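You operate a simulated robot arm through the tools that you are given. There is no shell and no other tool. Be economical: measure what you need, move in short steps, check, and stop when the job is done.

You run a simulated two-armed robot. Do the job below in one go: nothing can be reset, and whatever is moved stays where it is left.

JOB
Check the hole of nut plate C from the drawer and bin it.
Fine: use the hole checker; a clear hole goes in the finished bin, a blocked one in the rework bin; shut the drawer; the checker's slide ends pulled out; the other plates stay in the drawer.

Only the result counts: the job must be done as asked and must still hold three seconds after the hand-in. Knocking over, shifting, dropping, spilling or breaking anything else fails it.

ROBOT AND FRAMES
Two 7-joint arms with fingered hands on one trunk, on a base that drives. Base frame: it is fixed to the floor where the robot stands at the start and does not move with it; the origin is under the middle of the robot, x ahead of it, y to its left, z up. Readings come in cm, degrees, newtons and seconds.
The left shoulder is at the start at [7, 17.2, 132.7], the right one opposite. Places, roughly: hole checker nest [90, -30, 80]; hole checker slide [80, -30, 80]; hole probe plunger [100, -30, 100]; inside of the grey finished bin [120, -20, 80]; inside of the orange rework bin [120, -10, 80]; nutrunner bench drawer [90, 0, 70]. Payload 5 kg a hand.
Tool frame (each hand has its own): the origin (TCP) lies between the finger pads and is the grasp point; the fingertips stand 4.3 cm ahead of it; z points along the fingers, y is the line along which they close. Largest opening 14.4 cm; the body of the gripper starts 5 cm behind the TCP. The gripper is a hand of 5 fingers: y runs from the thumb to the fingers, the wrist lies at [-2.1, -12.4, -22.1] in the tool frame, and closing takes about 1.5 s.
Orientation is told as [roll, pitch, yaw] about the base's x, y, z axes, in that order, counted from this pose: with the fingers straight down and the wrist toward the robot, the tool's x, y and z point along [0, 1, 0], [1, 0, 0] and [0, 0, -1] of the base frame.

CONTROLS
- The arms move only by the tool step_arm. It takes "left_targets", "right_targets" or both (then of equal length, played together; a hand with none holds still); each is a list of rows, each a list of 2 entries, a list of its own where there are three numbers: the shift along the tool's x, y, z in units of 250 mm (1.0 is 250 mm), then the turn, a rotation vector about the tool's x, y, z in units of 90 degrees (1.0 is 90 degrees). In form: [[[tx, ty, tz], [rx, ry, rz]], ...]. A call has 1 to 8 rows; each row is the pose to reach, as a shift and turn from the pose commanded when the call began, along the tool's axes at that moment. "left_hand" and "right_hand" are, for a hand that has rows, the opening, from 0 (shut) to 1 (fully open), set as the call begins (left out, the last holds). A call with a number of a shift or a turn outside -1 to 1 is refused whole. Rows are played at 5 a second. More than 5 cm and 8.6 degrees between two rows, or a gripper value outside its range, and nothing of the call is played. Where a pose cannot be reached the arm comes as near as it can. A force on the tool above 90 N (or 10 N above the force at the start of the call, whichever is more), or a blocked arm, ends the call early, and 0.2 s more pass. The fingers move at their own pace (about 4.5 cm/s each) and stop on an object; they squeeze with about 24 N. The grip force told is the motor's: it shows also when the fingers shut on nothing. Time passes only in rows, and 0.2 s behind the last, so rows that repeat a pose let the fingers close. The reply holds the time, the measured pose of the TCP, the force on the tool along the base axes, the opening and the grip force, in the units named above and with some noise, with the torque about the TCP (base axes, N m) and any sound that the robot's microphone picked up, and new pictures: "show" is both (left out), scene, wrist or none (wrist: the cameras of the hands that moved).
- Cameras (640 x 400 px; columns grow to the right, rows downward): "scene" is now at [13.79, -2.11, 157.2]; the picture's right is [-0.26, -0.97, 0.00], its down [-0.55, 0.14, -0.83] and it looks along [0.80, -0.21, -0.56] (base axes); focal length 268 px, centre (320, 200). "left" rides on the left gripper at [-8.6, -10.8, -16.8] in its tool frame; the picture's right is [-0.80, -0.28, 0.53], its down [0.54, -0.73, 0.42] and it looks along [0.27, 0.63, 0.73] (tool axes); focal length 275 px, centre (320, 200). "right" rides on the right gripper at [8.6, -10.8, -16.8] in its tool frame; the picture's right is [-0.80, 0.28, -0.53], its down [-0.54, -0.73, 0.42] and it looks along [-0.27, 0.63, 0.73] (tool axes); focal length 275 px, centre (320, 200).
- slide_trunk(by): slides the trunk up (or, below 0, down) by that many cm; the arms and the scene camera ride with it, the base frame stays. It gives what a move gives, with no picture.
- drive_base(legs): drives the robot by 1 to 6 legs, each [ahead, left, turn to the left] in cm, cm and degrees, along the robot's own axes; the way and the turn of a leg run together, so that a leg with both is an arc; at most 150 cm and 180 degrees a leg. The arms and the cameras ride along, it lands a little off, and it stops where it bumps. It gives what a move gives, and a new picture of the scene camera.
- move_fingers(index, middle, ring, little, thumb_bend, thumb_turn, hand): sets how far each is bent, from 0 (flat) to 1 (curled in); at 0.3 the hand is open as for a grip, at 0.7 the pads meet at the TCP. One left out holds its place. A second passes; each finger stops where it meets its share of the squeeze, and holds until it gets a number again. A gripper value or a shape takes the hand back. It gives what a move gives, with no picture; readings hold the bend of each and the force on index, middle, ring, little, thumb and palm. thumb_turn goes from beside the hand (0) to across from the fingers (1), as for a grip.
- grasp_type(shape, hand): the hand has 5 fingers and takes this shape, open, in about a second: jaw (thumb against the fingers, like two jaws); tri (thumb and two fingers); tip (a fingertip pinch); poke (one finger out to press); point (the index stretched); flat (the hand flat); cup (the hand cupped); fist (a fist). The gripper value then closes the fingers along that shape, each until it touches; the sizes above hold for jaw. It gives what a move gives, with no picture.
- pan_tilt(pan, tilt): turns the head with the scene camera to pan (to the left, within 86 degrees either way) and tilt (down, from -29 to 69), counted from straight ahead of the robot. It gives what a move gives, and a new picture of the scene camera.
- locate(camera, pixels): for up to 12 pixels [column, row] of the newest picture of that camera ("zoom" is the newest enlarged one), the place [x, y, z] in the base frame of the surface seen there, good to about 0.3 cm, but the place of the scene camera against the robot may be out by one fixed shift of up to 1.2 cm in any direction. The clock stands still meanwhile.
- close_up(camera, box): a new picture of the part [left, top, right, bottom] of that camera's present view, enlarged. The clock stands still meanwhile.
- hand_in(): hands the job in; it is judged then, once.

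Go step by step. Measure first, check grasps and placings, and put right what went wrong. The budget is 80 turns and 260 pictures, counting those below and the enlarged ones. Unless the task says otherwise, let go and move clear before handing in, and close with one line.

The tools are called after "Call:" as name(argument=value, ...) on one line, values as JSON. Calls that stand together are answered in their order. step_arm: Moves the arms, as the interface text tells. Its arguments: {"type":"object","properties":{"left_targets":{"type":"array","items":{"type":"array"}},"left_hand":{"type":"number"},"right_targets":{"type":"array","items":{"type":"array"}},"right_hand":{"type":"number"},"show":{"type":"string","enum":["both","scene","wrist","none"]}},"required":[]} The other tools are called the same way: slide_trunk (by) slides the trunk up or down; grasp_type (shape, hand) gives the hand a shape; move_fingers (index, middle, ring, little, thumb_bend, thumb_turn, hand) moves the fingers one by one; drive_base (legs) drives the base; pan_tilt (pan, tilt) turns the head that bears the scene camera; locate (camera, pixels) gives the place of the surface under pixels of a picture; close_up (camera, box) takes an enlarged picture of a part of a camera's view; hand_in () hands the job in.

At the start:

```text
t: 0.0
left_eef_pos: [73.92, 14.75, 131.56]
left_ee_rot: [0.0, 0.0, 0.0]
left_ft_force: [0.4, -0.1, 0.1]
left_moment: [-0.01, 0.0, 0.03]
left_opening: 14.4
left_grasp_force: 0.2
left_shape: jaw
left_bend: [0.3, 0.3, 0.3, 0.3, 0.3, 0.98]
left_finger forces: [0.0, 0.0, 0.0, 0.0, 0.1, 0.0]
right_eef_pos: [65.77, -50.96, 135.19]
right_ee_rot: [-0.1, 0.0, -0.1]
right_ft_force: [0.1, 0.1, 0.2]
right_moment: [-0.01, 0.01, 0.0]
right_opening: 14.35
right_grasp_force: 0.1
right_shape: jaw
right_bend: [0.3, 0.3, 0.3, 0.3, 0.3, 0.98]
right_finger forces: [0.0, 0.0, 0.0, 0.1, 0.1, 0.1]
trunk travel left (down, up): [-42.5, 51.5]
robot x, y, heading: [0.26, 0.11, -0.0]
head pan, tilt: [-14.8, 34.3]
```

scene: 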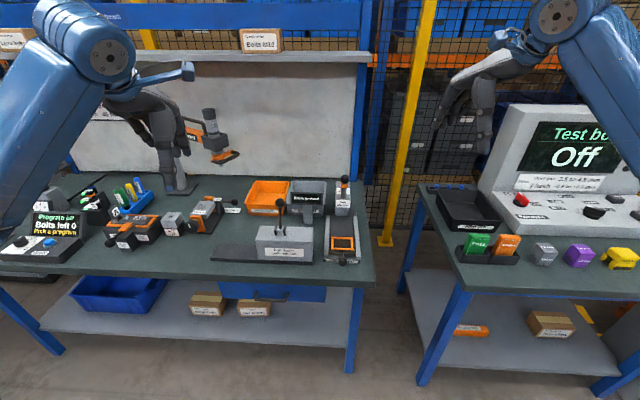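
right: 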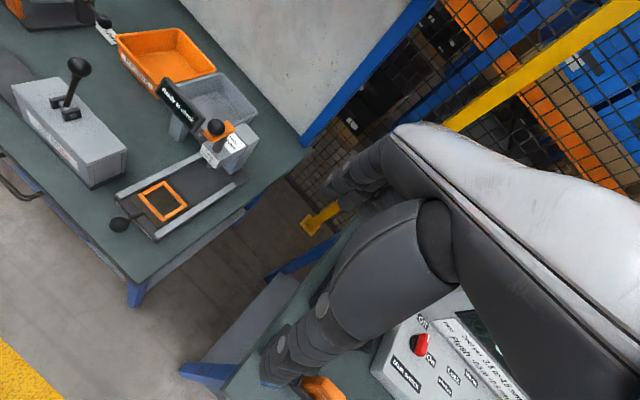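
left: 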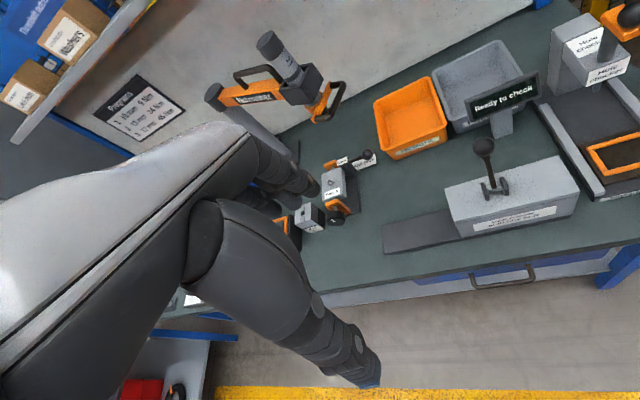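

The scene shows the hole checker around (343,235), bins at (268,195) and (307,195), and the drawer under the bench at (270,292). I'll zoom in and measure.

Call:
close_up(camera="scene", box=[200, 160, 380, 320])

Call:
close_up(camera="right", box=[0, 20, 300, 260])

Call:
close_up(camera="left", box=[360, 0, 640, 300])

Call:
locate(camera="right", pixels=[[118, 225], [160, 202], [217, 127], [118, 192], [155, 240], [232, 180], [75, 65], [160, 60], [215, 95], [5, 160], [40, 195], [230, 145]])

Call:
locate(camera="left", pixels=[[473, 288], [503, 288], [535, 278], [484, 146], [410, 115], [480, 85], [590, 50], [605, 48], [400, 295], [560, 258], [610, 155], [500, 100]])

```text
2.50 times, centred on (290, 240) of scene
```

zoom: 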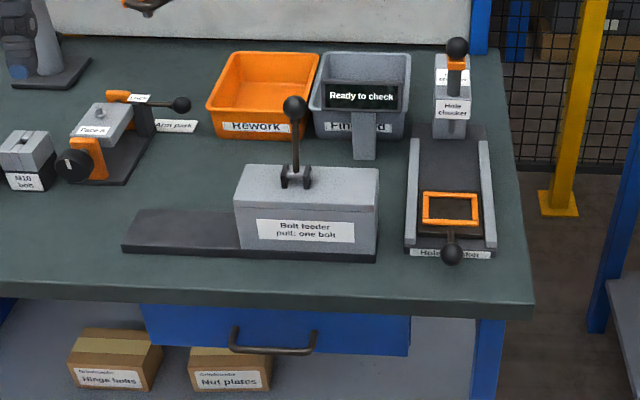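

```text
1.67 times, centred on (150, 140) of right
```

zoom: 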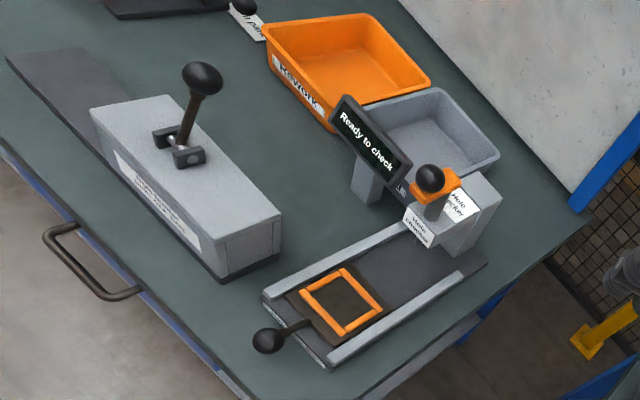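

```text
1.33 times, centred on (500, 150) of left
```

zoom: 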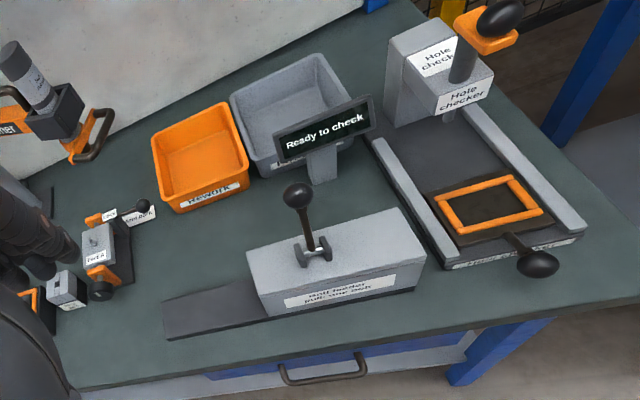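

```text
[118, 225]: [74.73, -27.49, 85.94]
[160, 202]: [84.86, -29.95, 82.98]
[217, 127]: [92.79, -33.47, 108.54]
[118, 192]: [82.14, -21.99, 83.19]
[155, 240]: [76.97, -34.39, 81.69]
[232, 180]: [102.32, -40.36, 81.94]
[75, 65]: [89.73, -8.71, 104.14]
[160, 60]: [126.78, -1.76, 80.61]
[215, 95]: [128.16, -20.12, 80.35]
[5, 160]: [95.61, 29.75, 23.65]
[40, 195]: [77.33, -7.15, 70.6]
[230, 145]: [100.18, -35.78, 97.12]
```

```text
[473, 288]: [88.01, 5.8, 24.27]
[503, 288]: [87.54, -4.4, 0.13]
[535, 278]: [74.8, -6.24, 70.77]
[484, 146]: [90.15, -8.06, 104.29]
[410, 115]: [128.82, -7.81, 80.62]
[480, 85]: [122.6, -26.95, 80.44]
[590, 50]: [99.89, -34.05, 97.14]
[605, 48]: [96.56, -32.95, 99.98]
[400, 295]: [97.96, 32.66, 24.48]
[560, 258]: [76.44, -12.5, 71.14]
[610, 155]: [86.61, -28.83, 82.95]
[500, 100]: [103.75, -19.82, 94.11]
```

The wrist pictures give the checker, bins and the handle near (74.8,-6,70.8). I'll measure the handle in more detail.

Call:
close_up(camera="left", box=[440, 230, 600, 330])

Call:
pan_tilt(pan=0, tilt=45)

```text
4.00 times, centred on (520, 280) of left
```

zoom: 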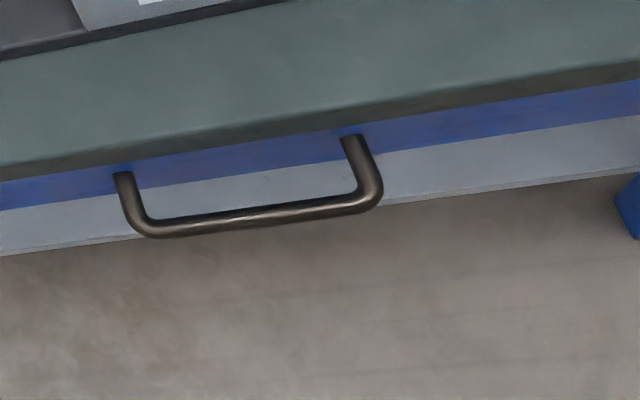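

```text
t: 0.8
left_eef_pos: [73.71, 14.73, 131.62]
left_ee_rot: [0.0, -0.1, 0.0]
left_ft_force: [-0.1, -0.4, 0.0]
left_moment: [0.01, -0.04, 0.03]
left_opening: 14.38
left_grasp_force: 0.0
left_shape: jaw
left_bend: [0.3, 0.3, 0.3, 0.3, 0.3, 0.98]
left_finger forces: [0.1, 0.1, 0.1, 0.0, 0.1, 0.1]
right_eef_pos: [65.67, -50.97, 135.31]
right_ee_rot: [0.0, -0.1, 0.0]
right_ft_force: [0.7, 0.7, 0.0]
right_moment: [-0.03, 0.03, -0.01]
right_opening: 14.37
right_grasp_force: 0.1
right_shape: jaw
right_bend: [0.3, 0.3, 0.3, 0.3, 0.3, 0.98]
right_finger forces: [0.1, 0.1, 0.0, 0.0, 0.1, 0.0]
trunk travel left (down, up): [-42.5, 51.5]
robot x, y, heading: [-0.36, -0.0, 0.2]
head pan, tilt: [0.0, 45.0]
```

scene: 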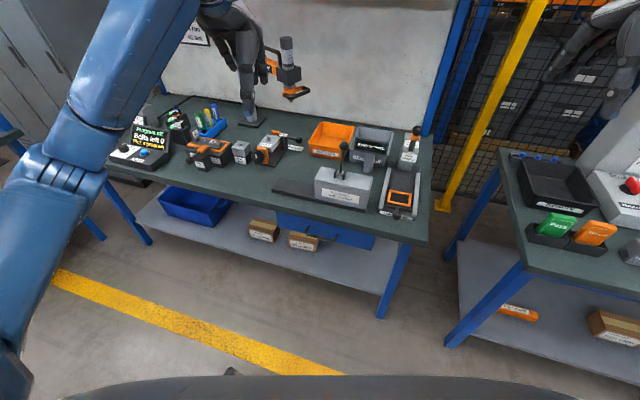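

Call:
locate(camera="zoom", pixels=[[160, 228], [250, 217], [350, 203], [122, 190], [370, 170], [150, 165], [340, 142], [60, 186], [500, 120], [100, 150], [600, 72], [600, 90]])

Call:
close_up(camera="scene", box=[240, 120, 440, 260])

```text
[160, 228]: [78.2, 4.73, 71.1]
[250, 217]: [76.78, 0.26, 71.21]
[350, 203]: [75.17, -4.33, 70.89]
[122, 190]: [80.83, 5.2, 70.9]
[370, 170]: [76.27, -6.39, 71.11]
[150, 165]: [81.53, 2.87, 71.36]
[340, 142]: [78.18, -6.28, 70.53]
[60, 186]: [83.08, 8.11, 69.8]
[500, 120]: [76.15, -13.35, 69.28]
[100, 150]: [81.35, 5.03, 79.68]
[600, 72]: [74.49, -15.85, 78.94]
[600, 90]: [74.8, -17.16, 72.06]
```

```text
2.86 times, centred on (340, 190) of scene
```

zoom: 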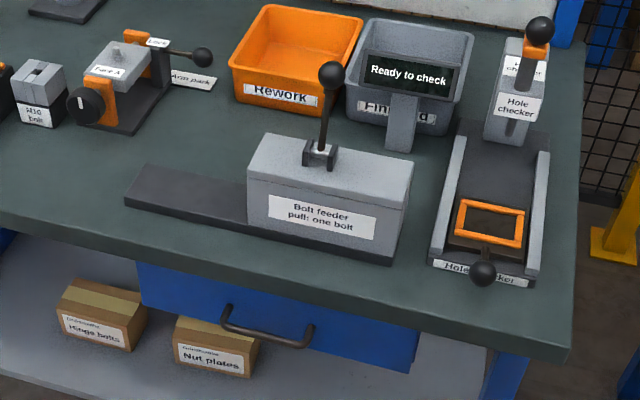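

The bench is turned about -18.5° in yaw: the handle bar runs (78.2,4.7)→(75.2,-4.3) at z 71, and the drawer pulls along (-0.95,+0.32). I'll lower the trunk and bring the left hand in front of the bench, fingers forward.

Call:
slide_trunk(by=-20)

Call:
step_arm(left_targets=[[[-0.049, -0.06, 0.08], [-0.09, -0.0146, 0.0146]], [[-0.098, -0.119, 0.16], [-0.18, -0.0293, 0.0293]], [[-0.146, -0.179, 0.24], [-0.27, -0.0439, 0.0439]], [[-0.195, -0.238, 0.32], [-0.36, -0.0585, 0.0585]], [[-0.244, -0.298, 0.4], [-0.45, -0.0732, 0.0732]], [[-0.293, -0.357, 0.48], [-0.54, -0.0878, 0.0878]], [[-0.341, -0.417, 0.56], [-0.63, -0.1024, 0.1024]], [[-0.39, -0.476, 0.64], [-0.72, -0.117, 0.117]]], left_hand=0.55, show="none")

Call:
step_arm(left_targets=[[[0, 0, 0], [-0.09, -0.0146, 0.0146]], [[0, 0, 0], [-0.18, -0.0293, 0.0293]], [[0, 0, 0], [-0.27, -0.0439, 0.0439]], [[0, 0, 0], [-0.27, -0.0439, 0.0439]]])

```text
t: 2.9
left_eef_pos: [73.82, 14.78, 111.46]
left_ee_rot: [0.0, 0.0, 0.0]
left_ft_force: [-0.1, 0.6, 1.0]
left_moment: [-0.01, -0.01, 0.0]
left_opening: 14.38
left_grasp_force: 0.0
left_shape: jaw
left_bend: [0.3, 0.3, 0.3, 0.3, 0.3, 0.98]
left_finger forces: [0.0, 0.0, 0.0, 0.1, 0.1, 0.0]
right_eef_pos: [65.76, -51.03, 115.35]
right_ee_rot: [0.0, 0.0, 0.0]
right_ft_force: [-0.1, 0.3, 0.8]
right_moment: [-0.02, -0.03, 0.02]
right_opening: 14.38
right_grasp_force: 0.1
right_shape: jaw
right_bend: [0.3, 0.3, 0.3, 0.3, 0.3, 0.98]
right_finger forces: [0.0, 0.0, 0.0, 0.1, 0.0, 0.1]
trunk travel left (down, up): [-22.5, 71.5]
robot x, y, heading: [-0.08, -0.25, -0.1]
head pan, tilt: [0.0, 45.0]
```

```text
t: 4.7
left_eef_pos: [61.9, 5.23, 95.64]
left_ee_rot: [-7.1, -65.5, -7.3]
left_ft_force: [-0.4, -0.5, 0.6]
left_moment: [0.05, 0.03, 0.03]
left_opening: 7.93
left_grasp_force: 0.2
left_shape: jaw
left_bend: [0.74, 0.43, 0.4, 0.4, 0.68, 1.0]
left_finger forces: [0.0, 0.0, 0.1, 0.1, 0.0, 0.0]
right_eef_pos: [65.56, -51.19, 115.33]
right_ee_rot: [0.1, 0.0, 0.0]
right_ft_force: [0.0, -0.3, 0.4]
right_moment: [0.04, -0.05, 0.01]
right_opening: 14.39
right_grasp_force: 0.1
right_shape: jaw
right_bend: [0.3, 0.3, 0.3, 0.3, 0.3, 0.98]
right_finger forces: [0.0, 0.1, 0.0, 0.0, 0.1, 0.0]
trunk travel left (down, up): [-22.5, 71.5]
robot x, y, heading: [-0.12, -0.01, -0.1]
head pan, tilt: [0.0, 45.0]
```

```text
t: 5.7
left_eef_pos: [61.83, 5.14, 95.4]
left_ee_rot: [-17.2, -90.0, -1.2]
left_ft_force: [0.8, 1.2, -0.5]
left_moment: [0.03, 0.01, -0.01]
left_opening: 7.95
left_grasp_force: 0.0
left_shape: jaw
left_bend: [0.74, 0.43, 0.4, 0.4, 0.68, 1.0]
left_finger forces: [0.0, 0.0, 0.1, 0.0, 0.1, 0.0]
right_eef_pos: [65.66, -50.94, 115.21]
right_ee_rot: [-0.1, 0.1, 0.0]
right_ft_force: [0.1, 0.7, 0.1]
right_moment: [-0.04, -0.03, -0.01]
right_opening: 14.35
right_grasp_force: 0.0
right_shape: jaw
right_bend: [0.3, 0.3, 0.3, 0.3, 0.3, 0.98]
right_finger forces: [0.0, 0.1, 0.1, 0.0, 0.1, 0.0]
trunk travel left (down, up): [-22.5, 71.5]
robot x, y, heading: [0.24, 0.02, 0.1]
head pan, tilt: [0.0, 45.0]
```

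scene: 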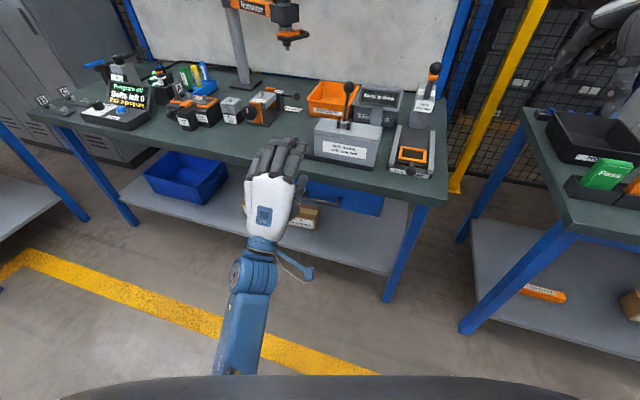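
left: 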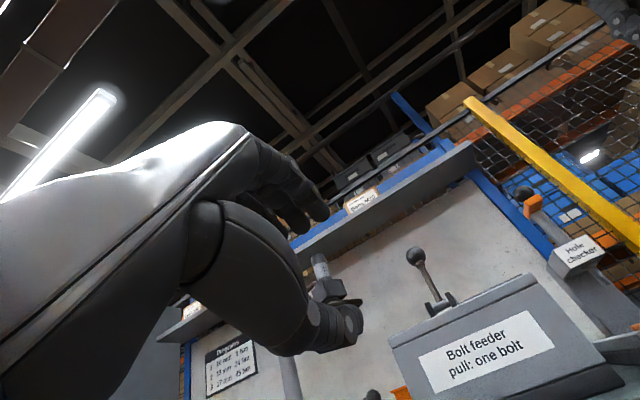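

The left hand now points along the pull direction; the part-closed hand has an oddly bent index, so I'll use full opening. Now down to handle height, 10 cm in front of it.

Call:
step_arm(left_targets=[[[0, -0.163, 0], [0, 0, 0]], [[0, -0.325, 0], [0, 0, 0]], [[0, -0.488, 0], [0, 0, 0]], [[0, -0.65, 0], [0, 0, 0]], [[0, -0.813, 0.1], [0, 0, 0]], [[0, -0.976, 0.225], [0, 0, 0]], [[0, -0.976, 0.225], [0, 0, 0]]], left_hand=1)

```text
refused: row 6 steps farther than a row can; nothing moved
```

Call:
step_arm(left_targets=[[[0, -0.163, 0.03], [0, 0, 0]], [[0, -0.325, 0.07], [0, 0, 0]], [[0, -0.488, 0.1], [0, 0, 0]], [[0, -0.65, 0.14], [0, 0, 0]], [[0, -0.813, 0.18], [0, 0, 0]], [[0, -0.976, 0.225], [0, 0, 0]], [[0, -0.976, 0.225], [0, 0, 0]]], left_hand=1)

```text
t: 7.3
left_eef_pos: [67.12, 3.34, 70.99]
left_ee_rot: [7.4, -89.9, -25.8]
left_ft_force: [0.0, 0.2, 0.1]
left_moment: [0.01, 0.03, 0.04]
left_opening: 14.39
left_grasp_force: 0.2
left_shape: jaw
left_bend: [0.3, 0.3, 0.3, 0.3, 0.3, 0.98]
left_finger forces: [0.0, 0.1, 0.0, 0.1, 0.0, 0.1]
right_eef_pos: [65.64, -50.97, 115.27]
right_ee_rot: [0.0, 0.0, 0.0]
right_ft_force: [-1.6, 0.5, -0.5]
right_moment: [0.02, 0.0, 0.01]
right_opening: 14.35
right_grasp_force: 0.1
right_shape: jaw
right_bend: [0.3, 0.3, 0.3, 0.3, 0.3, 0.98]
right_finger forces: [0.0, 0.0, 0.0, 0.1, 0.0, 0.1]
trunk travel left (down, up): [-22.5, 71.5]
robot x, y, heading: [-0.07, -0.24, -0.1]
head pan, tilt: [0.0, 45.0]
```

scene: 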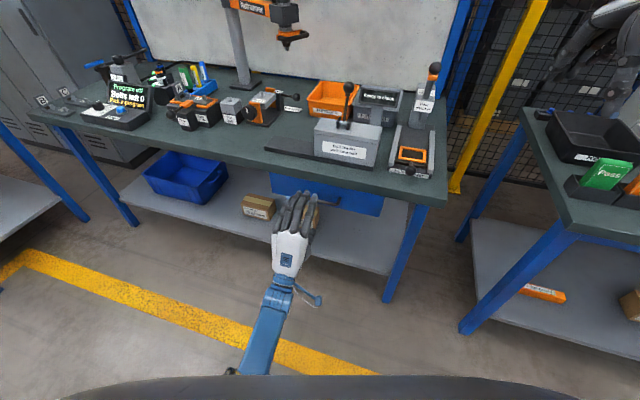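
left: 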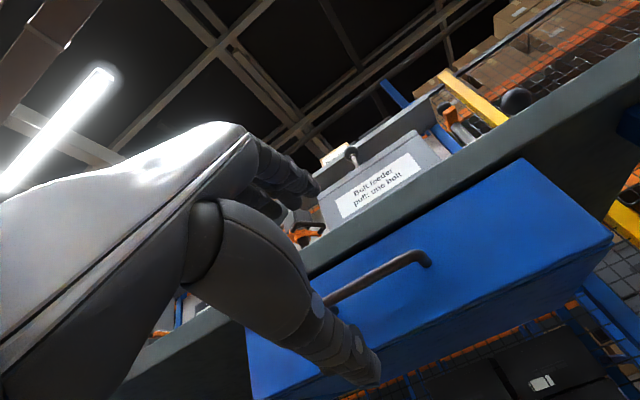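

The handle is visible between thumb and fingers at (360,285)–(425,258). I'll check it from here before closing in.

Call:
locate(camera="left", pixels=[[360, 283], [395, 266], [420, 256], [480, 220], [450, 300], [560, 180], [480, 150]])

```text
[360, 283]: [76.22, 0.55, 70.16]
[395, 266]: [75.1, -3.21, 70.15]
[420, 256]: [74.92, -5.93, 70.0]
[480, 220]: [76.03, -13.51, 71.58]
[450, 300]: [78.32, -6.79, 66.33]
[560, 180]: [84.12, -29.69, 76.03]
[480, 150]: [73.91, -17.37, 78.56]
```

The bar is at z≈70.6 and about 10 cm ahead. I'll advance 8.3 cm and close.

Call:
step_arm(left_targets=[[[0, -0.008, 0.12], [0, 0, 0]], [[0, -0.016, 0.24], [0, 0, 0]], [[0, -0.016, 0.332], [0, 0, 0]], [[0, -0.016, 0.332], [0, 0, 0]]], show="none")

Call:
step_arm(left_targets=[[[0, 0, 0], [0, 0, 0]], [[0, 0, 0], [0, 0, 0]], [[0, 0, 0], [0, 0, 0]], [[0, 0, 0], [0, 0, 0]], [[0, 0, 0], [0, 0, 0]], [[0, 0, 0], [0, 0, 0]], [[0, 0, 0], [0, 0, 0]], [[0, 0, 0], [0, 0, 0]]], left_hand=0)

```text
t: 8.3
left_eef_pos: [75.19, 0.81, 70.8]
left_ee_rot: [-10.8, -89.9, -7.7]
left_ft_force: [-0.2, -0.3, -0.3]
left_moment: [0.0, 0.03, 0.03]
left_opening: 14.37
left_grasp_force: 0.1
left_shape: jaw
left_bend: [0.3, 0.3, 0.3, 0.3, 0.3, 0.98]
left_finger forces: [0.1, 0.0, 0.1, 0.0, 0.0, 0.1]
right_eef_pos: [65.62, -51.02, 115.29]
right_ee_rot: [0.0, 0.0, 0.0]
right_ft_force: [0.0, 0.0, 0.4]
right_moment: [-0.06, 0.01, -0.01]
right_opening: 14.38
right_grasp_force: 0.0
right_shape: jaw
right_bend: [0.3, 0.3, 0.3, 0.3, 0.3, 0.98]
right_finger forces: [0.0, 0.1, 0.1, 0.0, 0.1, 0.1]
trunk travel left (down, up): [-22.5, 71.5]
robot x, y, heading: [0.16, 0.13, 0.0]
head pan, tilt: [0.0, 45.0]
```

```text
t: 10.1
left_eef_pos: [75.04, 0.87, 70.69]
left_ee_rot: [-6.6, -89.9, -11.7]
left_ft_force: [-0.4, -0.6, 0.6]
left_moment: [0.02, -0.01, -0.02]
left_opening: 0.01
left_grasp_force: 0.8
left_shape: jaw
left_bend: [0.7, 0.7, 0.7, 0.7, 0.7, 1.0]
left_finger forces: [1.2, 0.6, 0.7, 0.0, 1.7, 0.0]
right_eef_pos: [65.71, -51.04, 115.28]
right_ee_rot: [0.0, 0.0, -0.1]
right_ft_force: [0.5, -0.6, 1.3]
right_moment: [-0.01, -0.03, -0.01]
right_opening: 14.38
right_grasp_force: 0.1
right_shape: jaw
right_bend: [0.3, 0.3, 0.3, 0.3, 0.3, 0.98]
right_finger forces: [0.0, 0.0, 0.1, 0.1, 0.1, 0.0]
trunk travel left (down, up): [-22.5, 71.5]
robot x, y, heading: [0.17, 0.22, 0.2]
head pan, tilt: [0.0, 45.0]
```

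scene: 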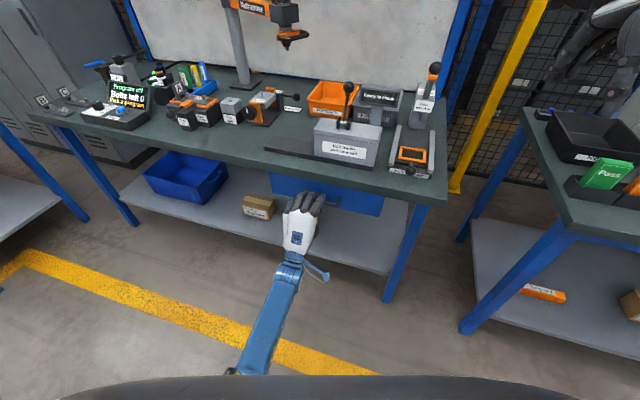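
left: 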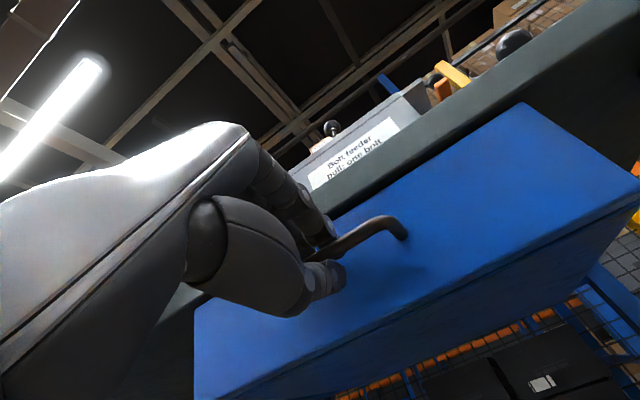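

The hand closed to 0 with little force, so the bar may lie just beyond the pads. Reopen, advance 2 cm, close again.

Call:
step_arm(left_targets=[[[0, 0, 0], [0, 0, 0]], [[0, 0, 0], [0, 0, 0]], [[0, 0, 0], [0, 0, 0]], [[0, 0, 0], [0, 0, 0]], [[0, 0, 0], [0, 0, 0]], [[0, 0, 0.04], [0, 0, 0]], [[0, 0, 0.08], [0, 0, 0]]], left_hand=1)

Call:
step_arm(left_targets=[[[0, 0, 0], [0, 0, 0]], [[0, 0, 0], [0, 0, 0]], [[0, 0, 0], [0, 0, 0]], [[0, 0, 0], [0, 0, 0]], [[0, 0, 0], [0, 0, 0]], [[0, 0, 0], [0, 0, 0]], [[0, 0, 0], [0, 0, 0]], [[0, 0, 0], [0, 0, 0]]], left_hand=0, show="wrist")

```text
t: 11.7
left_eef_pos: [75.66, 0.77, 69.65]
left_ee_rot: [-2.6, -89.6, -15.7]
left_ft_force: [-53.4, 12.7, -26.7]
left_moment: [-0.82, -3.76, 0.41]
left_opening: 14.1
left_grasp_force: 0.0
left_shape: jaw
left_bend: [0.45, 0.3, 0.3, 0.3, 0.3, 0.98]
left_finger forces: [23.3, 42.7, 0.0, 0.0, 0.1, 0.0]
right_eef_pos: [65.69, -50.53, 115.15]
right_ee_rot: [0.0, 0.0, 0.2]
right_ft_force: [0.5, -0.1, -1.2]
right_moment: [0.03, 0.04, 0.05]
right_opening: 14.37
right_grasp_force: 0.0
right_shape: jaw
right_bend: [0.3, 0.3, 0.3, 0.3, 0.3, 0.98]
right_finger forces: [0.0, 0.0, 0.0, 0.1, 0.1, 0.0]
trunk travel left (down, up): [-22.5, 71.5]
robot x, y, heading: [-0.44, 0.43, 0.2]
head pan, tilt: [0.0, 45.0]
stopped in row 7 (left hand): the force on the tool passed its limit at 104 N (the readings are from after the stop); the commanded pose is now the measured one
```

scene: 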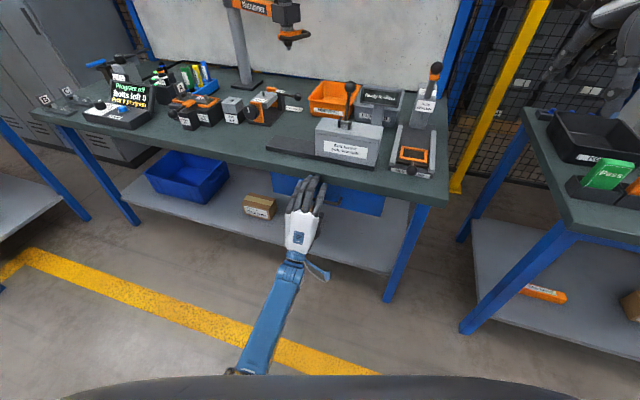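
left: 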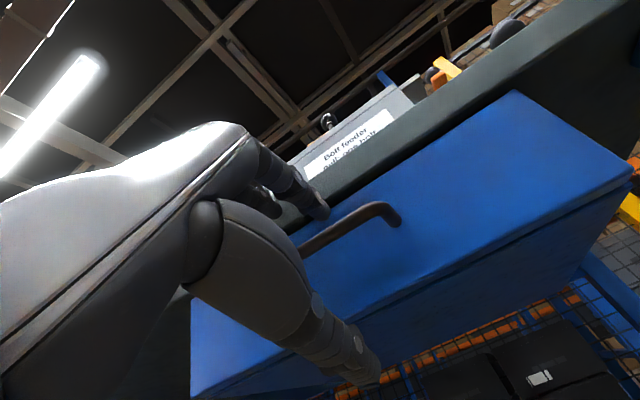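

```text
t: 13.5
left_eef_pos: [75.78, 0.65, 70.31]
left_ee_rot: [-61.0, -89.7, 42.5]
left_ft_force: [-65.6, 20.4, -25.6]
left_moment: [-1.42, -4.67, 1.42]
left_opening: 6.01
left_grasp_force: 6.2
left_shape: jaw
left_bend: [0.42, 0.3, 0.32, 0.51, 0.65, 1.0]
left_finger forces: [15.6, 50.7, 13.6, 0.0, 6.9, 0.0]
right_eef_pos: [65.55, -50.75, 115.44]
right_ee_rot: [-0.2, 0.0, 0.1]
right_ft_force: [-0.2, 0.7, 0.4]
right_moment: [0.01, -0.03, 0.02]
right_opening: 14.34
right_grasp_force: 0.0
right_shape: jaw
right_bend: [0.3, 0.3, 0.3, 0.3, 0.3, 0.98]
right_finger forces: [0.0, 0.1, 0.0, 0.1, 0.0, 0.0]
trunk travel left (down, up): [-22.5, 71.5]
robot x, y, heading: [-0.41, -0.2, 0.0]
head pan, tilt: [0.0, 45.0]
```

left: 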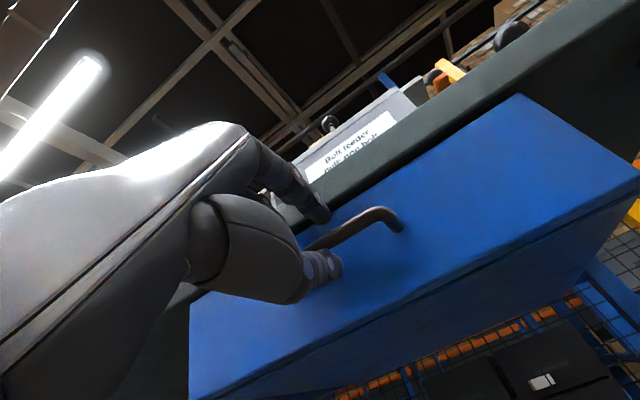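

The upper fingers hit the table edge. I'll back off 3 cm, bend the fingers part-way so they pass under the edge and above the bar, and measure the edge.

Call:
step_arm(left_targets=[[[0, 0, -0.06], [0, 0, 0]], [[0, 0, -0.12], [0, 0, 0]]], left_hand=1, show="none")

Call:
move_fingers(hand="left", index=0.55, middle=0.55, ring=0.55, little=0.55, thumb_bend=0.5, thumb_turn=1)

Call:
step_arm(left_targets=[[[0, 0, 0], [0, 0, 0]]], show="wrist")

Call:
locate(camera="left", pixels=[[480, 140], [490, 128], [500, 115], [510, 105], [470, 155], [440, 180]])

```text
t: 14.1
left_eef_pos: [73.24, 1.4, 70.73]
left_ee_rot: [-157.0, -89.7, 138.7]
left_ft_force: [0.5, 0.1, 0.3]
left_moment: [0.02, 0.04, 0.05]
left_opening: 14.39
left_grasp_force: 0.0
left_shape: jaw
left_bend: [0.3, 0.3, 0.3, 0.3, 0.3, 0.98]
left_finger forces: [0.0, 0.1, 0.1, 0.1, 0.0, 0.1]
right_eef_pos: [65.67, -50.95, 115.44]
right_ee_rot: [0.0, 0.0, 0.1]
right_ft_force: [-1.1, 0.5, 0.4]
right_moment: [-0.04, -0.05, -0.01]
right_opening: 14.38
right_grasp_force: 0.0
right_shape: jaw
right_bend: [0.3, 0.3, 0.3, 0.3, 0.3, 0.98]
right_finger forces: [0.0, 0.0, 0.1, 0.0, 0.0, 0.1]
trunk travel left (down, up): [-22.5, 71.5]
robot x, y, heading: [-0.3, -0.13, 0.1]
head pan, tilt: [0.0, 45.0]
```

```text
t: 15.1
left_eef_pos: [73.24, 1.57, 70.38]
left_ee_rot: [-37.6, -89.9, 19.5]
left_ft_force: [0.5, 0.1, -0.6]
left_moment: [0.03, -0.03, -0.02]
left_opening: 6.99
left_grasp_force: 0.0
left_shape: fingers
left_bend: [0.55, 0.55, 0.55, 0.55, 0.5, 1.0]
left_finger forces: [0.1, 0.0, 0.1, 0.0, 0.1, 0.0]
right_eef_pos: [65.74, -51.02, 115.26]
right_ee_rot: [0.0, 0.0, 0.1]
right_ft_force: [-0.1, 0.2, -0.6]
right_moment: [0.01, 0.0, 0.0]
right_opening: 14.37
right_grasp_force: 0.1
right_shape: jaw
right_bend: [0.3, 0.3, 0.3, 0.3, 0.3, 0.98]
right_finger forces: [0.0, 0.1, 0.1, 0.1, 0.0, 0.0]
trunk travel left (down, up): [-22.5, 71.5]
robot x, y, heading: [-0.04, 0.3, 0.0]
head pan, tilt: [0.0, 45.0]
```

```text
t: 15.5
left_eef_pos: [73.18, 1.53, 70.46]
left_ee_rot: [-35.0, -89.9, 16.8]
left_ft_force: [0.5, 0.6, -0.4]
left_moment: [0.05, -0.02, 0.0]
left_opening: 6.97
left_grasp_force: 0.0
left_shape: fingers
left_bend: [0.55, 0.55, 0.55, 0.55, 0.5, 1.0]
left_finger forces: [0.0, 0.1, 0.0, 0.0, 0.1, 0.1]
right_eef_pos: [65.69, -50.82, 115.31]
right_ee_rot: [0.0, 0.0, 0.1]
right_ft_force: [-0.2, 0.3, 0.1]
right_moment: [-0.01, -0.01, -0.01]
right_opening: 14.38
right_grasp_force: 0.1
right_shape: jaw
right_bend: [0.3, 0.3, 0.3, 0.3, 0.3, 0.98]
right_finger forces: [0.0, 0.0, 0.0, 0.0, 0.0, 0.0]
trunk travel left (down, up): [-22.5, 71.5]
robot x, y, heading: [0.17, 0.09, 0.1]
head pan, tilt: [0.0, 45.0]
```

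left: 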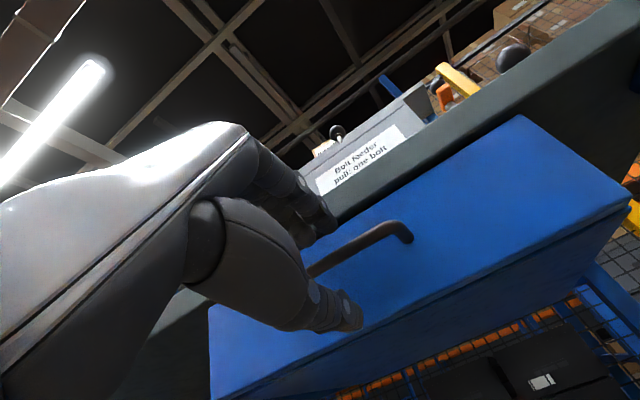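

```text
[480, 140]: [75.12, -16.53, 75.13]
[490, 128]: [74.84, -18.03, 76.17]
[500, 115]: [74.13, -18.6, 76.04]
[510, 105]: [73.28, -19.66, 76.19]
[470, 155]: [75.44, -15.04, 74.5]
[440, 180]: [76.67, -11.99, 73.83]
```

The table underside is at z≈76, so bent fingers pass below. Advance 3 cm and curl on the bar.

Call:
step_arm(left_targets=[[[0, 0, 0.04], [0, 0, 0]], [[0, 0, 0.08], [0, 0, 0]], [[0, 0, 0.12], [0, 0, 0]]], show="none")

Call:
move_fingers(hand="left", index=0.75, middle=0.75, ring=0.75, little=0.75, thumb_bend=0.75)

Call:
step_arm(left_targets=[[[0, 0, -0.02], [0, 0, 0]], [[0, 0, -0.06], [0, 0, 0]], [[0, 0, -0.1], [0, 0, 0]]])

```text
t: 16.3
left_eef_pos: [75.7, 0.83, 70.68]
left_ee_rot: [-159.4, -89.7, 141.3]
left_ft_force: [-43.0, 11.4, 0.9]
left_moment: [-0.41, -1.63, -0.52]
left_opening: 6.76
left_grasp_force: 22.5
left_shape: fingers
left_bend: [0.56, 0.55, 0.55, 0.55, 0.5, 1.0]
left_finger forces: [34.2, 10.2, 0.1, 0.0, 0.0, 0.1]
right_eef_pos: [65.28, -50.71, 115.61]
right_ee_rot: [-0.1, -0.2, 0.1]
right_ft_force: [-0.5, 0.4, 0.4]
right_moment: [0.02, -0.09, 0.02]
right_opening: 14.35
right_grasp_force: 0.1
right_shape: jaw
right_bend: [0.3, 0.3, 0.3, 0.3, 0.3, 0.98]
right_finger forces: [0.0, 0.0, 0.1, 0.0, 0.0, 0.0]
trunk travel left (down, up): [-22.5, 71.5]
robot x, y, heading: [-0.52, 0.22, 0.0]
head pan, tilt: [0.0, 45.0]
```

```text
t: 17.3
left_eef_pos: [76.15, 0.79, 70.69]
left_ee_rot: [-170.6, -89.8, 152.3]
left_ft_force: [-7.7, 12.0, 17.7]
left_moment: [0.8, -0.49, 0.26]
left_opening: 0.09
left_grasp_force: 26.7
left_shape: fingers
left_bend: [0.74, 0.74, 0.74, 0.74, 0.73, 1.0]
left_finger forces: [0.0, 5.5, 7.4, 14.1, 26.1, 0.0]
right_eef_pos: [65.55, -50.8, 115.38]
right_ee_rot: [0.0, -0.1, 0.1]
right_ft_force: [-0.6, -0.6, 0.6]
right_moment: [-0.03, 0.01, -0.04]
right_opening: 14.39
right_grasp_force: 0.2
right_shape: jaw
right_bend: [0.3, 0.3, 0.3, 0.3, 0.3, 0.98]
right_finger forces: [0.0, 0.0, 0.1, 0.0, 0.0, 0.0]
trunk travel left (down, up): [-22.5, 71.5]
robot x, y, heading: [-0.02, 0.24, 0.1]
head pan, tilt: [0.0, 45.0]
```

```text
t: 18.1
left_eef_pos: [73.6, 1.43, 70.56]
left_ee_rot: [-165.7, -90.0, 147.2]
left_ft_force: [3.6, 10.7, 23.4]
left_moment: [0.84, -0.64, 0.33]
left_opening: 0.14
left_grasp_force: 15.3
left_shape: fingers
left_bend: [0.74, 0.74, 0.74, 0.74, 0.72, 1.0]
left_finger forces: [0.0, 6.1, 8.5, 16.2, 0.1, 0.0]
right_eef_pos: [65.57, -50.85, 115.37]
right_ee_rot: [-0.1, -0.1, 0.1]
right_ft_force: [0.1, 0.2, 0.2]
right_moment: [-0.03, -0.04, -0.02]
right_opening: 14.38
right_grasp_force: 0.0
right_shape: jaw
right_bend: [0.3, 0.3, 0.3, 0.3, 0.3, 0.98]
right_finger forces: [0.0, 0.0, 0.1, 0.1, 0.1, 0.0]
trunk travel left (down, up): [-22.5, 71.5]
robot x, y, heading: [-0.16, 0.28, 0.0]
head pan, tilt: [0.0, 45.0]
```

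scene: 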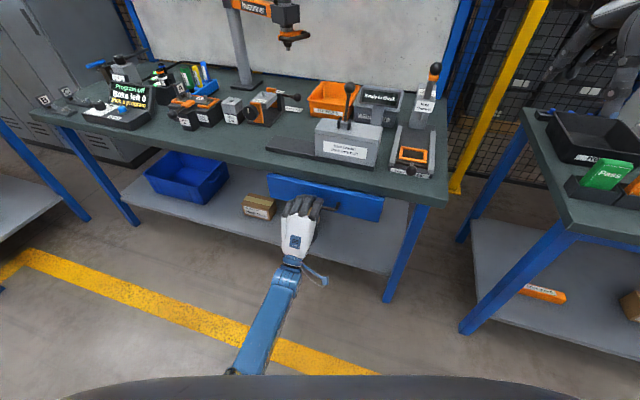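
left: 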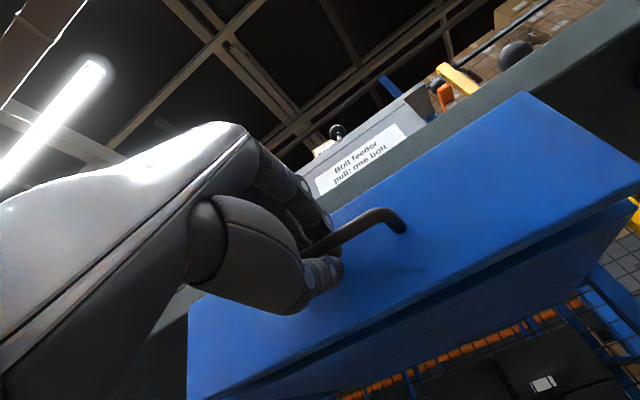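

The drawer has come out about 2.5 cm with the hand. Continue pulling.

Call:
step_arm(left_targets=[[[0, 0, -0.08], [0, 0, 0]], [[0, 0, -0.16], [0, 0, 0]], [[0, 0, -0.24], [0, 0, 0]], [[0, 0, -0.32], [0, 0, 0]], [[0, 0, -0.4], [0, 0, 0]], [[0, 0, -0.48], [0, 0, 0]], [[0, 0, -0.56], [0, 0, 0]], [[0, 0, -0.64], [0, 0, 0]]], show="scene")

```text
t: 19.9
left_eef_pos: [58.39, 6.58, 70.37]
left_ee_rot: [-148.7, -89.8, 130.2]
left_ft_force: [1.5, 6.8, 25.5]
left_moment: [0.87, -0.65, 0.33]
left_opening: 0.11
left_grasp_force: 15.4
left_shape: fingers
left_bend: [0.74, 0.74, 0.74, 0.74, 0.72, 1.0]
left_finger forces: [0.0, 5.6, 8.1, 16.8, 0.0, 0.1]
right_eef_pos: [65.48, -50.81, 115.48]
right_ee_rot: [0.0, -0.1, 0.1]
right_ft_force: [-1.1, -0.2, -0.9]
right_moment: [0.01, -0.03, -0.02]
right_opening: 14.4
right_grasp_force: 0.0
right_shape: jaw
right_bend: [0.3, 0.3, 0.3, 0.3, 0.3, 0.98]
right_finger forces: [0.0, 0.0, 0.0, 0.0, 0.1, 0.0]
trunk travel left (down, up): [-22.5, 71.5]
robot x, y, heading: [-0.15, -0.05, 0.0]
head pan, tilt: [0.0, 45.0]
```

scene: 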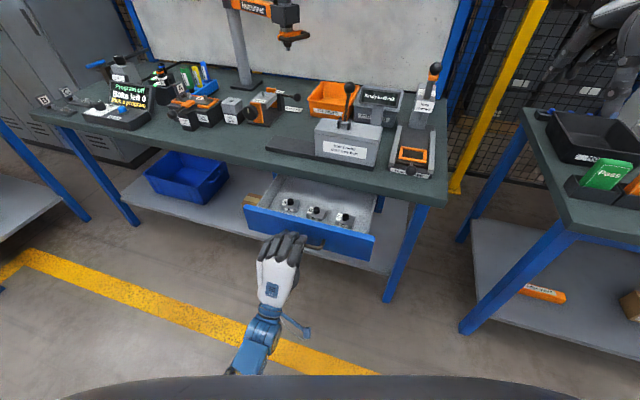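

The drawer is open and three plates are visible around (290,205), (317,213), (344,220). Zoom in.

Call:
close_up(camera="scene", box=[235, 165, 385, 265])

Call:
locate(camera="zoom", pixels=[[320, 200], [230, 170], [460, 230], [345, 200], [60, 185], [570, 290], [250, 230], [190, 60], [610, 135], [345, 260], [420, 300], [345, 240]])

```text
4.00 times, centred on (310, 215) of scene
```

zoom: 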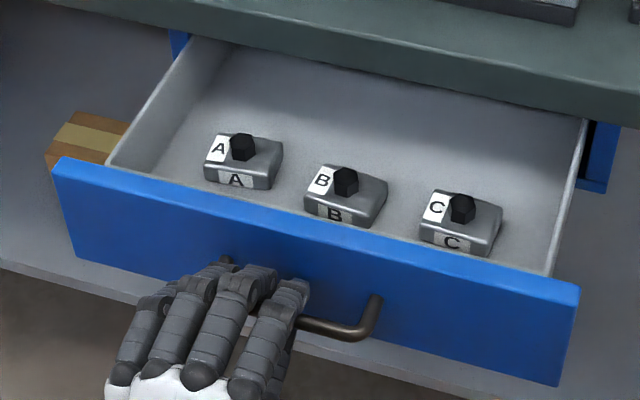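

```text
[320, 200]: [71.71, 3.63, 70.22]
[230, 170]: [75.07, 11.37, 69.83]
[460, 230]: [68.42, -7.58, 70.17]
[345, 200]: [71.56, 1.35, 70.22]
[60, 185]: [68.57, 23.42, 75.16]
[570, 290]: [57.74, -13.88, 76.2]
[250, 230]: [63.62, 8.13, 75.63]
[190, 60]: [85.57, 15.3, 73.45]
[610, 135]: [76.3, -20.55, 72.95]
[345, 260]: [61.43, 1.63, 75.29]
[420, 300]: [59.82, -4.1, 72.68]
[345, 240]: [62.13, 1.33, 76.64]
```

Plate C lies around (69,-7.5,70), each plate with a black knob. I'll pull the drawer a bit further for clearance from the table edge.

Call:
step_arm(left_targets=[[[0, 0, -0.06], [0, 0, 0]], [[0, 0, -0.12], [0, 0, 0]], [[0, 0, -0.18], [0, 0, 0]], [[0, 0, -0.24], [0, 0, 0]], [[0, 0, -0.24], [0, 0, 0]]], show="scene")

```text
t: 21.1
left_eef_pos: [52.86, 8.25, 70.5]
left_ee_rot: [-61.9, -89.9, 43.5]
left_ft_force: [2.5, 7.2, 20.2]
left_moment: [0.8, -0.55, 0.3]
left_opening: 0.14
left_grasp_force: 13.8
left_shape: fingers
left_bend: [0.74, 0.74, 0.74, 0.74, 0.72, 1.0]
left_finger forces: [0.0, 5.4, 7.6, 15.4, 0.0, 0.1]
right_eef_pos: [65.62, -50.89, 115.38]
right_ee_rot: [0.0, 0.0, 0.1]
right_ft_force: [-0.3, -0.9, -1.2]
right_moment: [-0.01, 0.03, -0.04]
right_opening: 14.38
right_grasp_force: 0.0
right_shape: jaw
right_bend: [0.3, 0.3, 0.3, 0.3, 0.3, 0.98]
right_finger forces: [0.0, 0.0, 0.1, 0.1, 0.0, 0.0]
trunk travel left (down, up): [-22.5, 71.5]
robot x, y, heading: [-0.28, 0.08, -0.0]
head pan, tilt: [0.0, 45.0]
```

scene: 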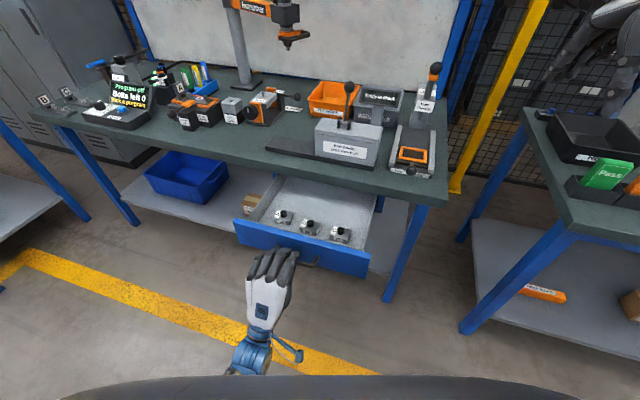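

Drawer open about 24 cm. Release the handle and withdraw the left hand, while the right hand comes over.

Call:
step_arm(left_targets=[[[0, 0, 0], [0, 0, 0]], [[0, 0, 0], [0, 0, 0]], [[0, 0, 0], [0, 0, 0]], [[0, 0, 0], [0, 0, 0]], [[0, 0, -0.08], [0, 0, 0]], [[0, 0, -0.2], [0, 0, 0]], [[0, 0, -0.36], [0, 0, 0]], [[0.15, 0, -0.4], [0, 0, 0]]], left_hand=1, right_targets=[[[0.1, -0.02, 0.05], [0, 0, 0]], [[0.2, -0.04, 0.1], [0, 0, 0]], [[0.3, -0.06, 0.15], [0, 0, 0]], [[0.4, -0.08, 0.2], [0, 0, 0]], [[0.5, -0.1, 0.25], [0, 0, 0]], [[0.6, -0.12, 0.3], [0, 0, 0]], [[0.7, -0.14, 0.35], [0, 0, 0]], [[0.8, -0.16, 0.4], [0, 0, 0]]], show="scene")

Call:
step_arm(left_targets=[[[0.18, 0, 0], [0, 0, 0]], [[0.36, 0, 0], [0, 0, 0]], [[0.54, 0, 0], [0, 0, 0]], [[0.54, 0, 0], [0, 0, 0]]], right_targets=[[[0.16, -0.04, 0.1], [0, 0, 0.068]], [[0.32, -0.08, 0.2], [0, 0, 0.136]], [[0.48, -0.12, 0.3], [0, 0, 0.205]], [[0.6, -0.16, 0.4], [0, 0, 0.205]]])

```text
t: 22.9
left_eef_pos: [44.74, 14.99, 70.23]
left_ee_rot: [-52.7, -89.9, 34.2]
left_ft_force: [-0.1, -0.1, 0.0]
left_moment: [-0.01, -0.02, -0.08]
left_opening: 14.38
left_grasp_force: 0.2
left_shape: jaw
left_bend: [0.3, 0.3, 0.3, 0.3, 0.3, 0.98]
left_finger forces: [0.0, 0.0, 0.0, 0.1, 0.0, 0.0]
right_eef_pos: [61.77, -30.72, 105.23]
right_ee_rot: [0.1, 0.2, 0.1]
right_ft_force: [1.0, 0.7, 0.2]
right_moment: [-0.08, 0.01, 0.0]
right_opening: 14.37
right_grasp_force: 0.2
right_shape: jaw
right_bend: [0.3, 0.3, 0.3, 0.3, 0.3, 0.98]
right_finger forces: [0.1, 0.0, 0.0, 0.1, 0.0, 0.0]
trunk travel left (down, up): [-22.5, 71.5]
robot x, y, heading: [0.02, -0.22, -0.1]
head pan, tilt: [0.0, 45.0]
```

scene: 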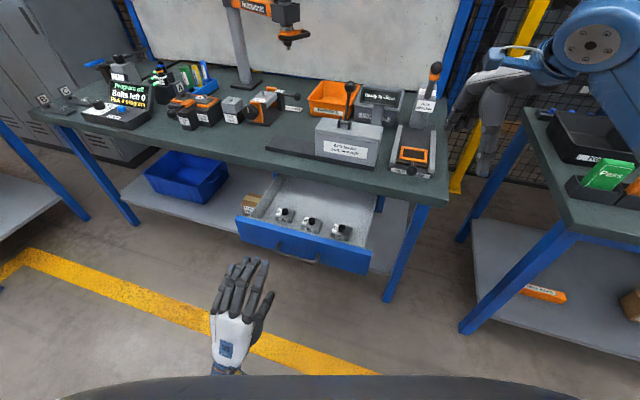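

```text
t: 23.9
left_eef_pos: [48.98, 27.61, 70.27]
left_ee_rot: [-48.3, -89.9, 30.1]
left_ft_force: [0.5, -0.9, 0.5]
left_moment: [0.01, 0.0, 0.04]
left_opening: 14.38
left_grasp_force: 0.0
left_shape: jaw
left_bend: [0.3, 0.3, 0.3, 0.3, 0.3, 0.98]
left_finger forces: [0.0, 0.0, 0.0, 0.0, 0.0, 0.1]
right_eef_pos: [57.8, -15.86, 95.26]
right_ee_rot: [0.0, -0.1, -18.4]
right_ft_force: [0.6, 0.8, 0.2]
right_moment: [0.02, 0.03, 0.03]
right_opening: 14.38
right_grasp_force: 0.0
right_shape: jaw
right_bend: [0.3, 0.3, 0.3, 0.3, 0.3, 0.98]
right_finger forces: [0.0, 0.0, 0.0, 0.0, 0.0, 0.1]
trunk travel left (down, up): [-22.5, 71.5]
robot x, y, heading: [-0.17, -0.11, 0.2]
head pan, tilt: [0.0, 45.0]
```

scene: 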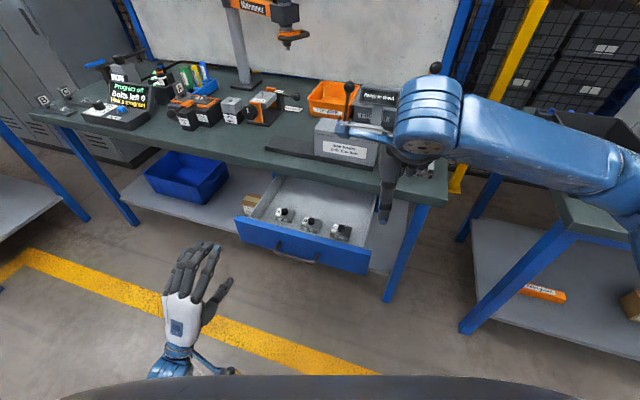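
right: 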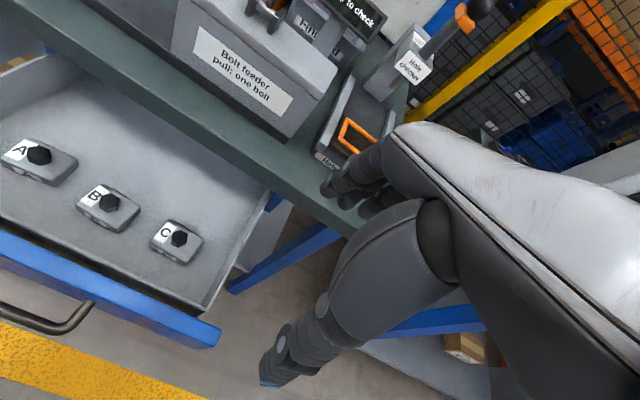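
left: 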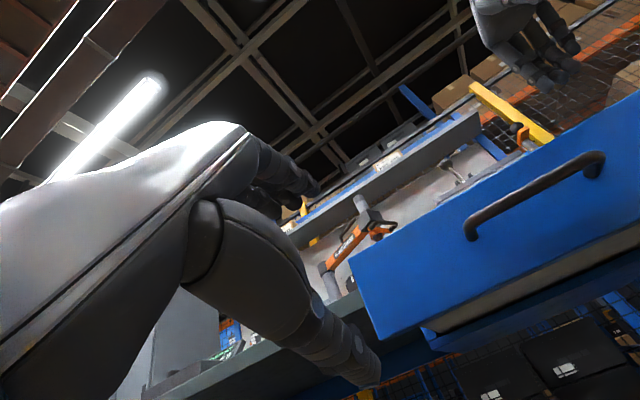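

Plate C is at right-camera (177,241), and the nest frame is at (358,135). Zoom and measure.

Call:
close_up(camera="right", box=[130, 200, 226, 280])

Call:
locate(camera="right", pixels=[[180, 237], [180, 242], [150, 242], [190, 262], [203, 236], [167, 219], [163, 248], [195, 250], [108, 201], [210, 300], [220, 330], [190, 300]])

Call:
locate(camera="zoom", pixels=[[320, 200], [330, 240], [340, 265], [310, 275], [250, 220], [400, 280], [280, 150], [430, 240], [220, 310], [370, 370]])

```text
5.00 times, centred on (178, 240) of right
```

zoom: 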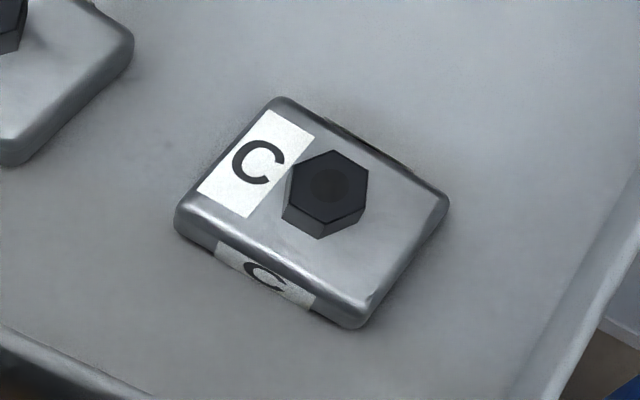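

```text
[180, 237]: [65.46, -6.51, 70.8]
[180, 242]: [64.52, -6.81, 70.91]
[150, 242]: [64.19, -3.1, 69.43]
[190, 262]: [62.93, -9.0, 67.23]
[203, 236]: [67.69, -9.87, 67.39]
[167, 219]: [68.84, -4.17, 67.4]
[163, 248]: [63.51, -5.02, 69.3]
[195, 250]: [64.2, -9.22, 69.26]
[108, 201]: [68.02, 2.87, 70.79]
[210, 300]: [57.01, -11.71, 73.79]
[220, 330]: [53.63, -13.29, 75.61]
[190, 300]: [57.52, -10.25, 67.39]
```

```text
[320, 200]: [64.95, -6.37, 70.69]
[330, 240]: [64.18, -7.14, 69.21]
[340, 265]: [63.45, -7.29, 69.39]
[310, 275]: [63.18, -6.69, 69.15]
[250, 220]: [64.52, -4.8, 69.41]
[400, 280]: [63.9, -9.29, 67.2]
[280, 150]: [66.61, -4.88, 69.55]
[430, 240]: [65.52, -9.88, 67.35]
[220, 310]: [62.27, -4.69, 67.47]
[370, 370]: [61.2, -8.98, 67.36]
```

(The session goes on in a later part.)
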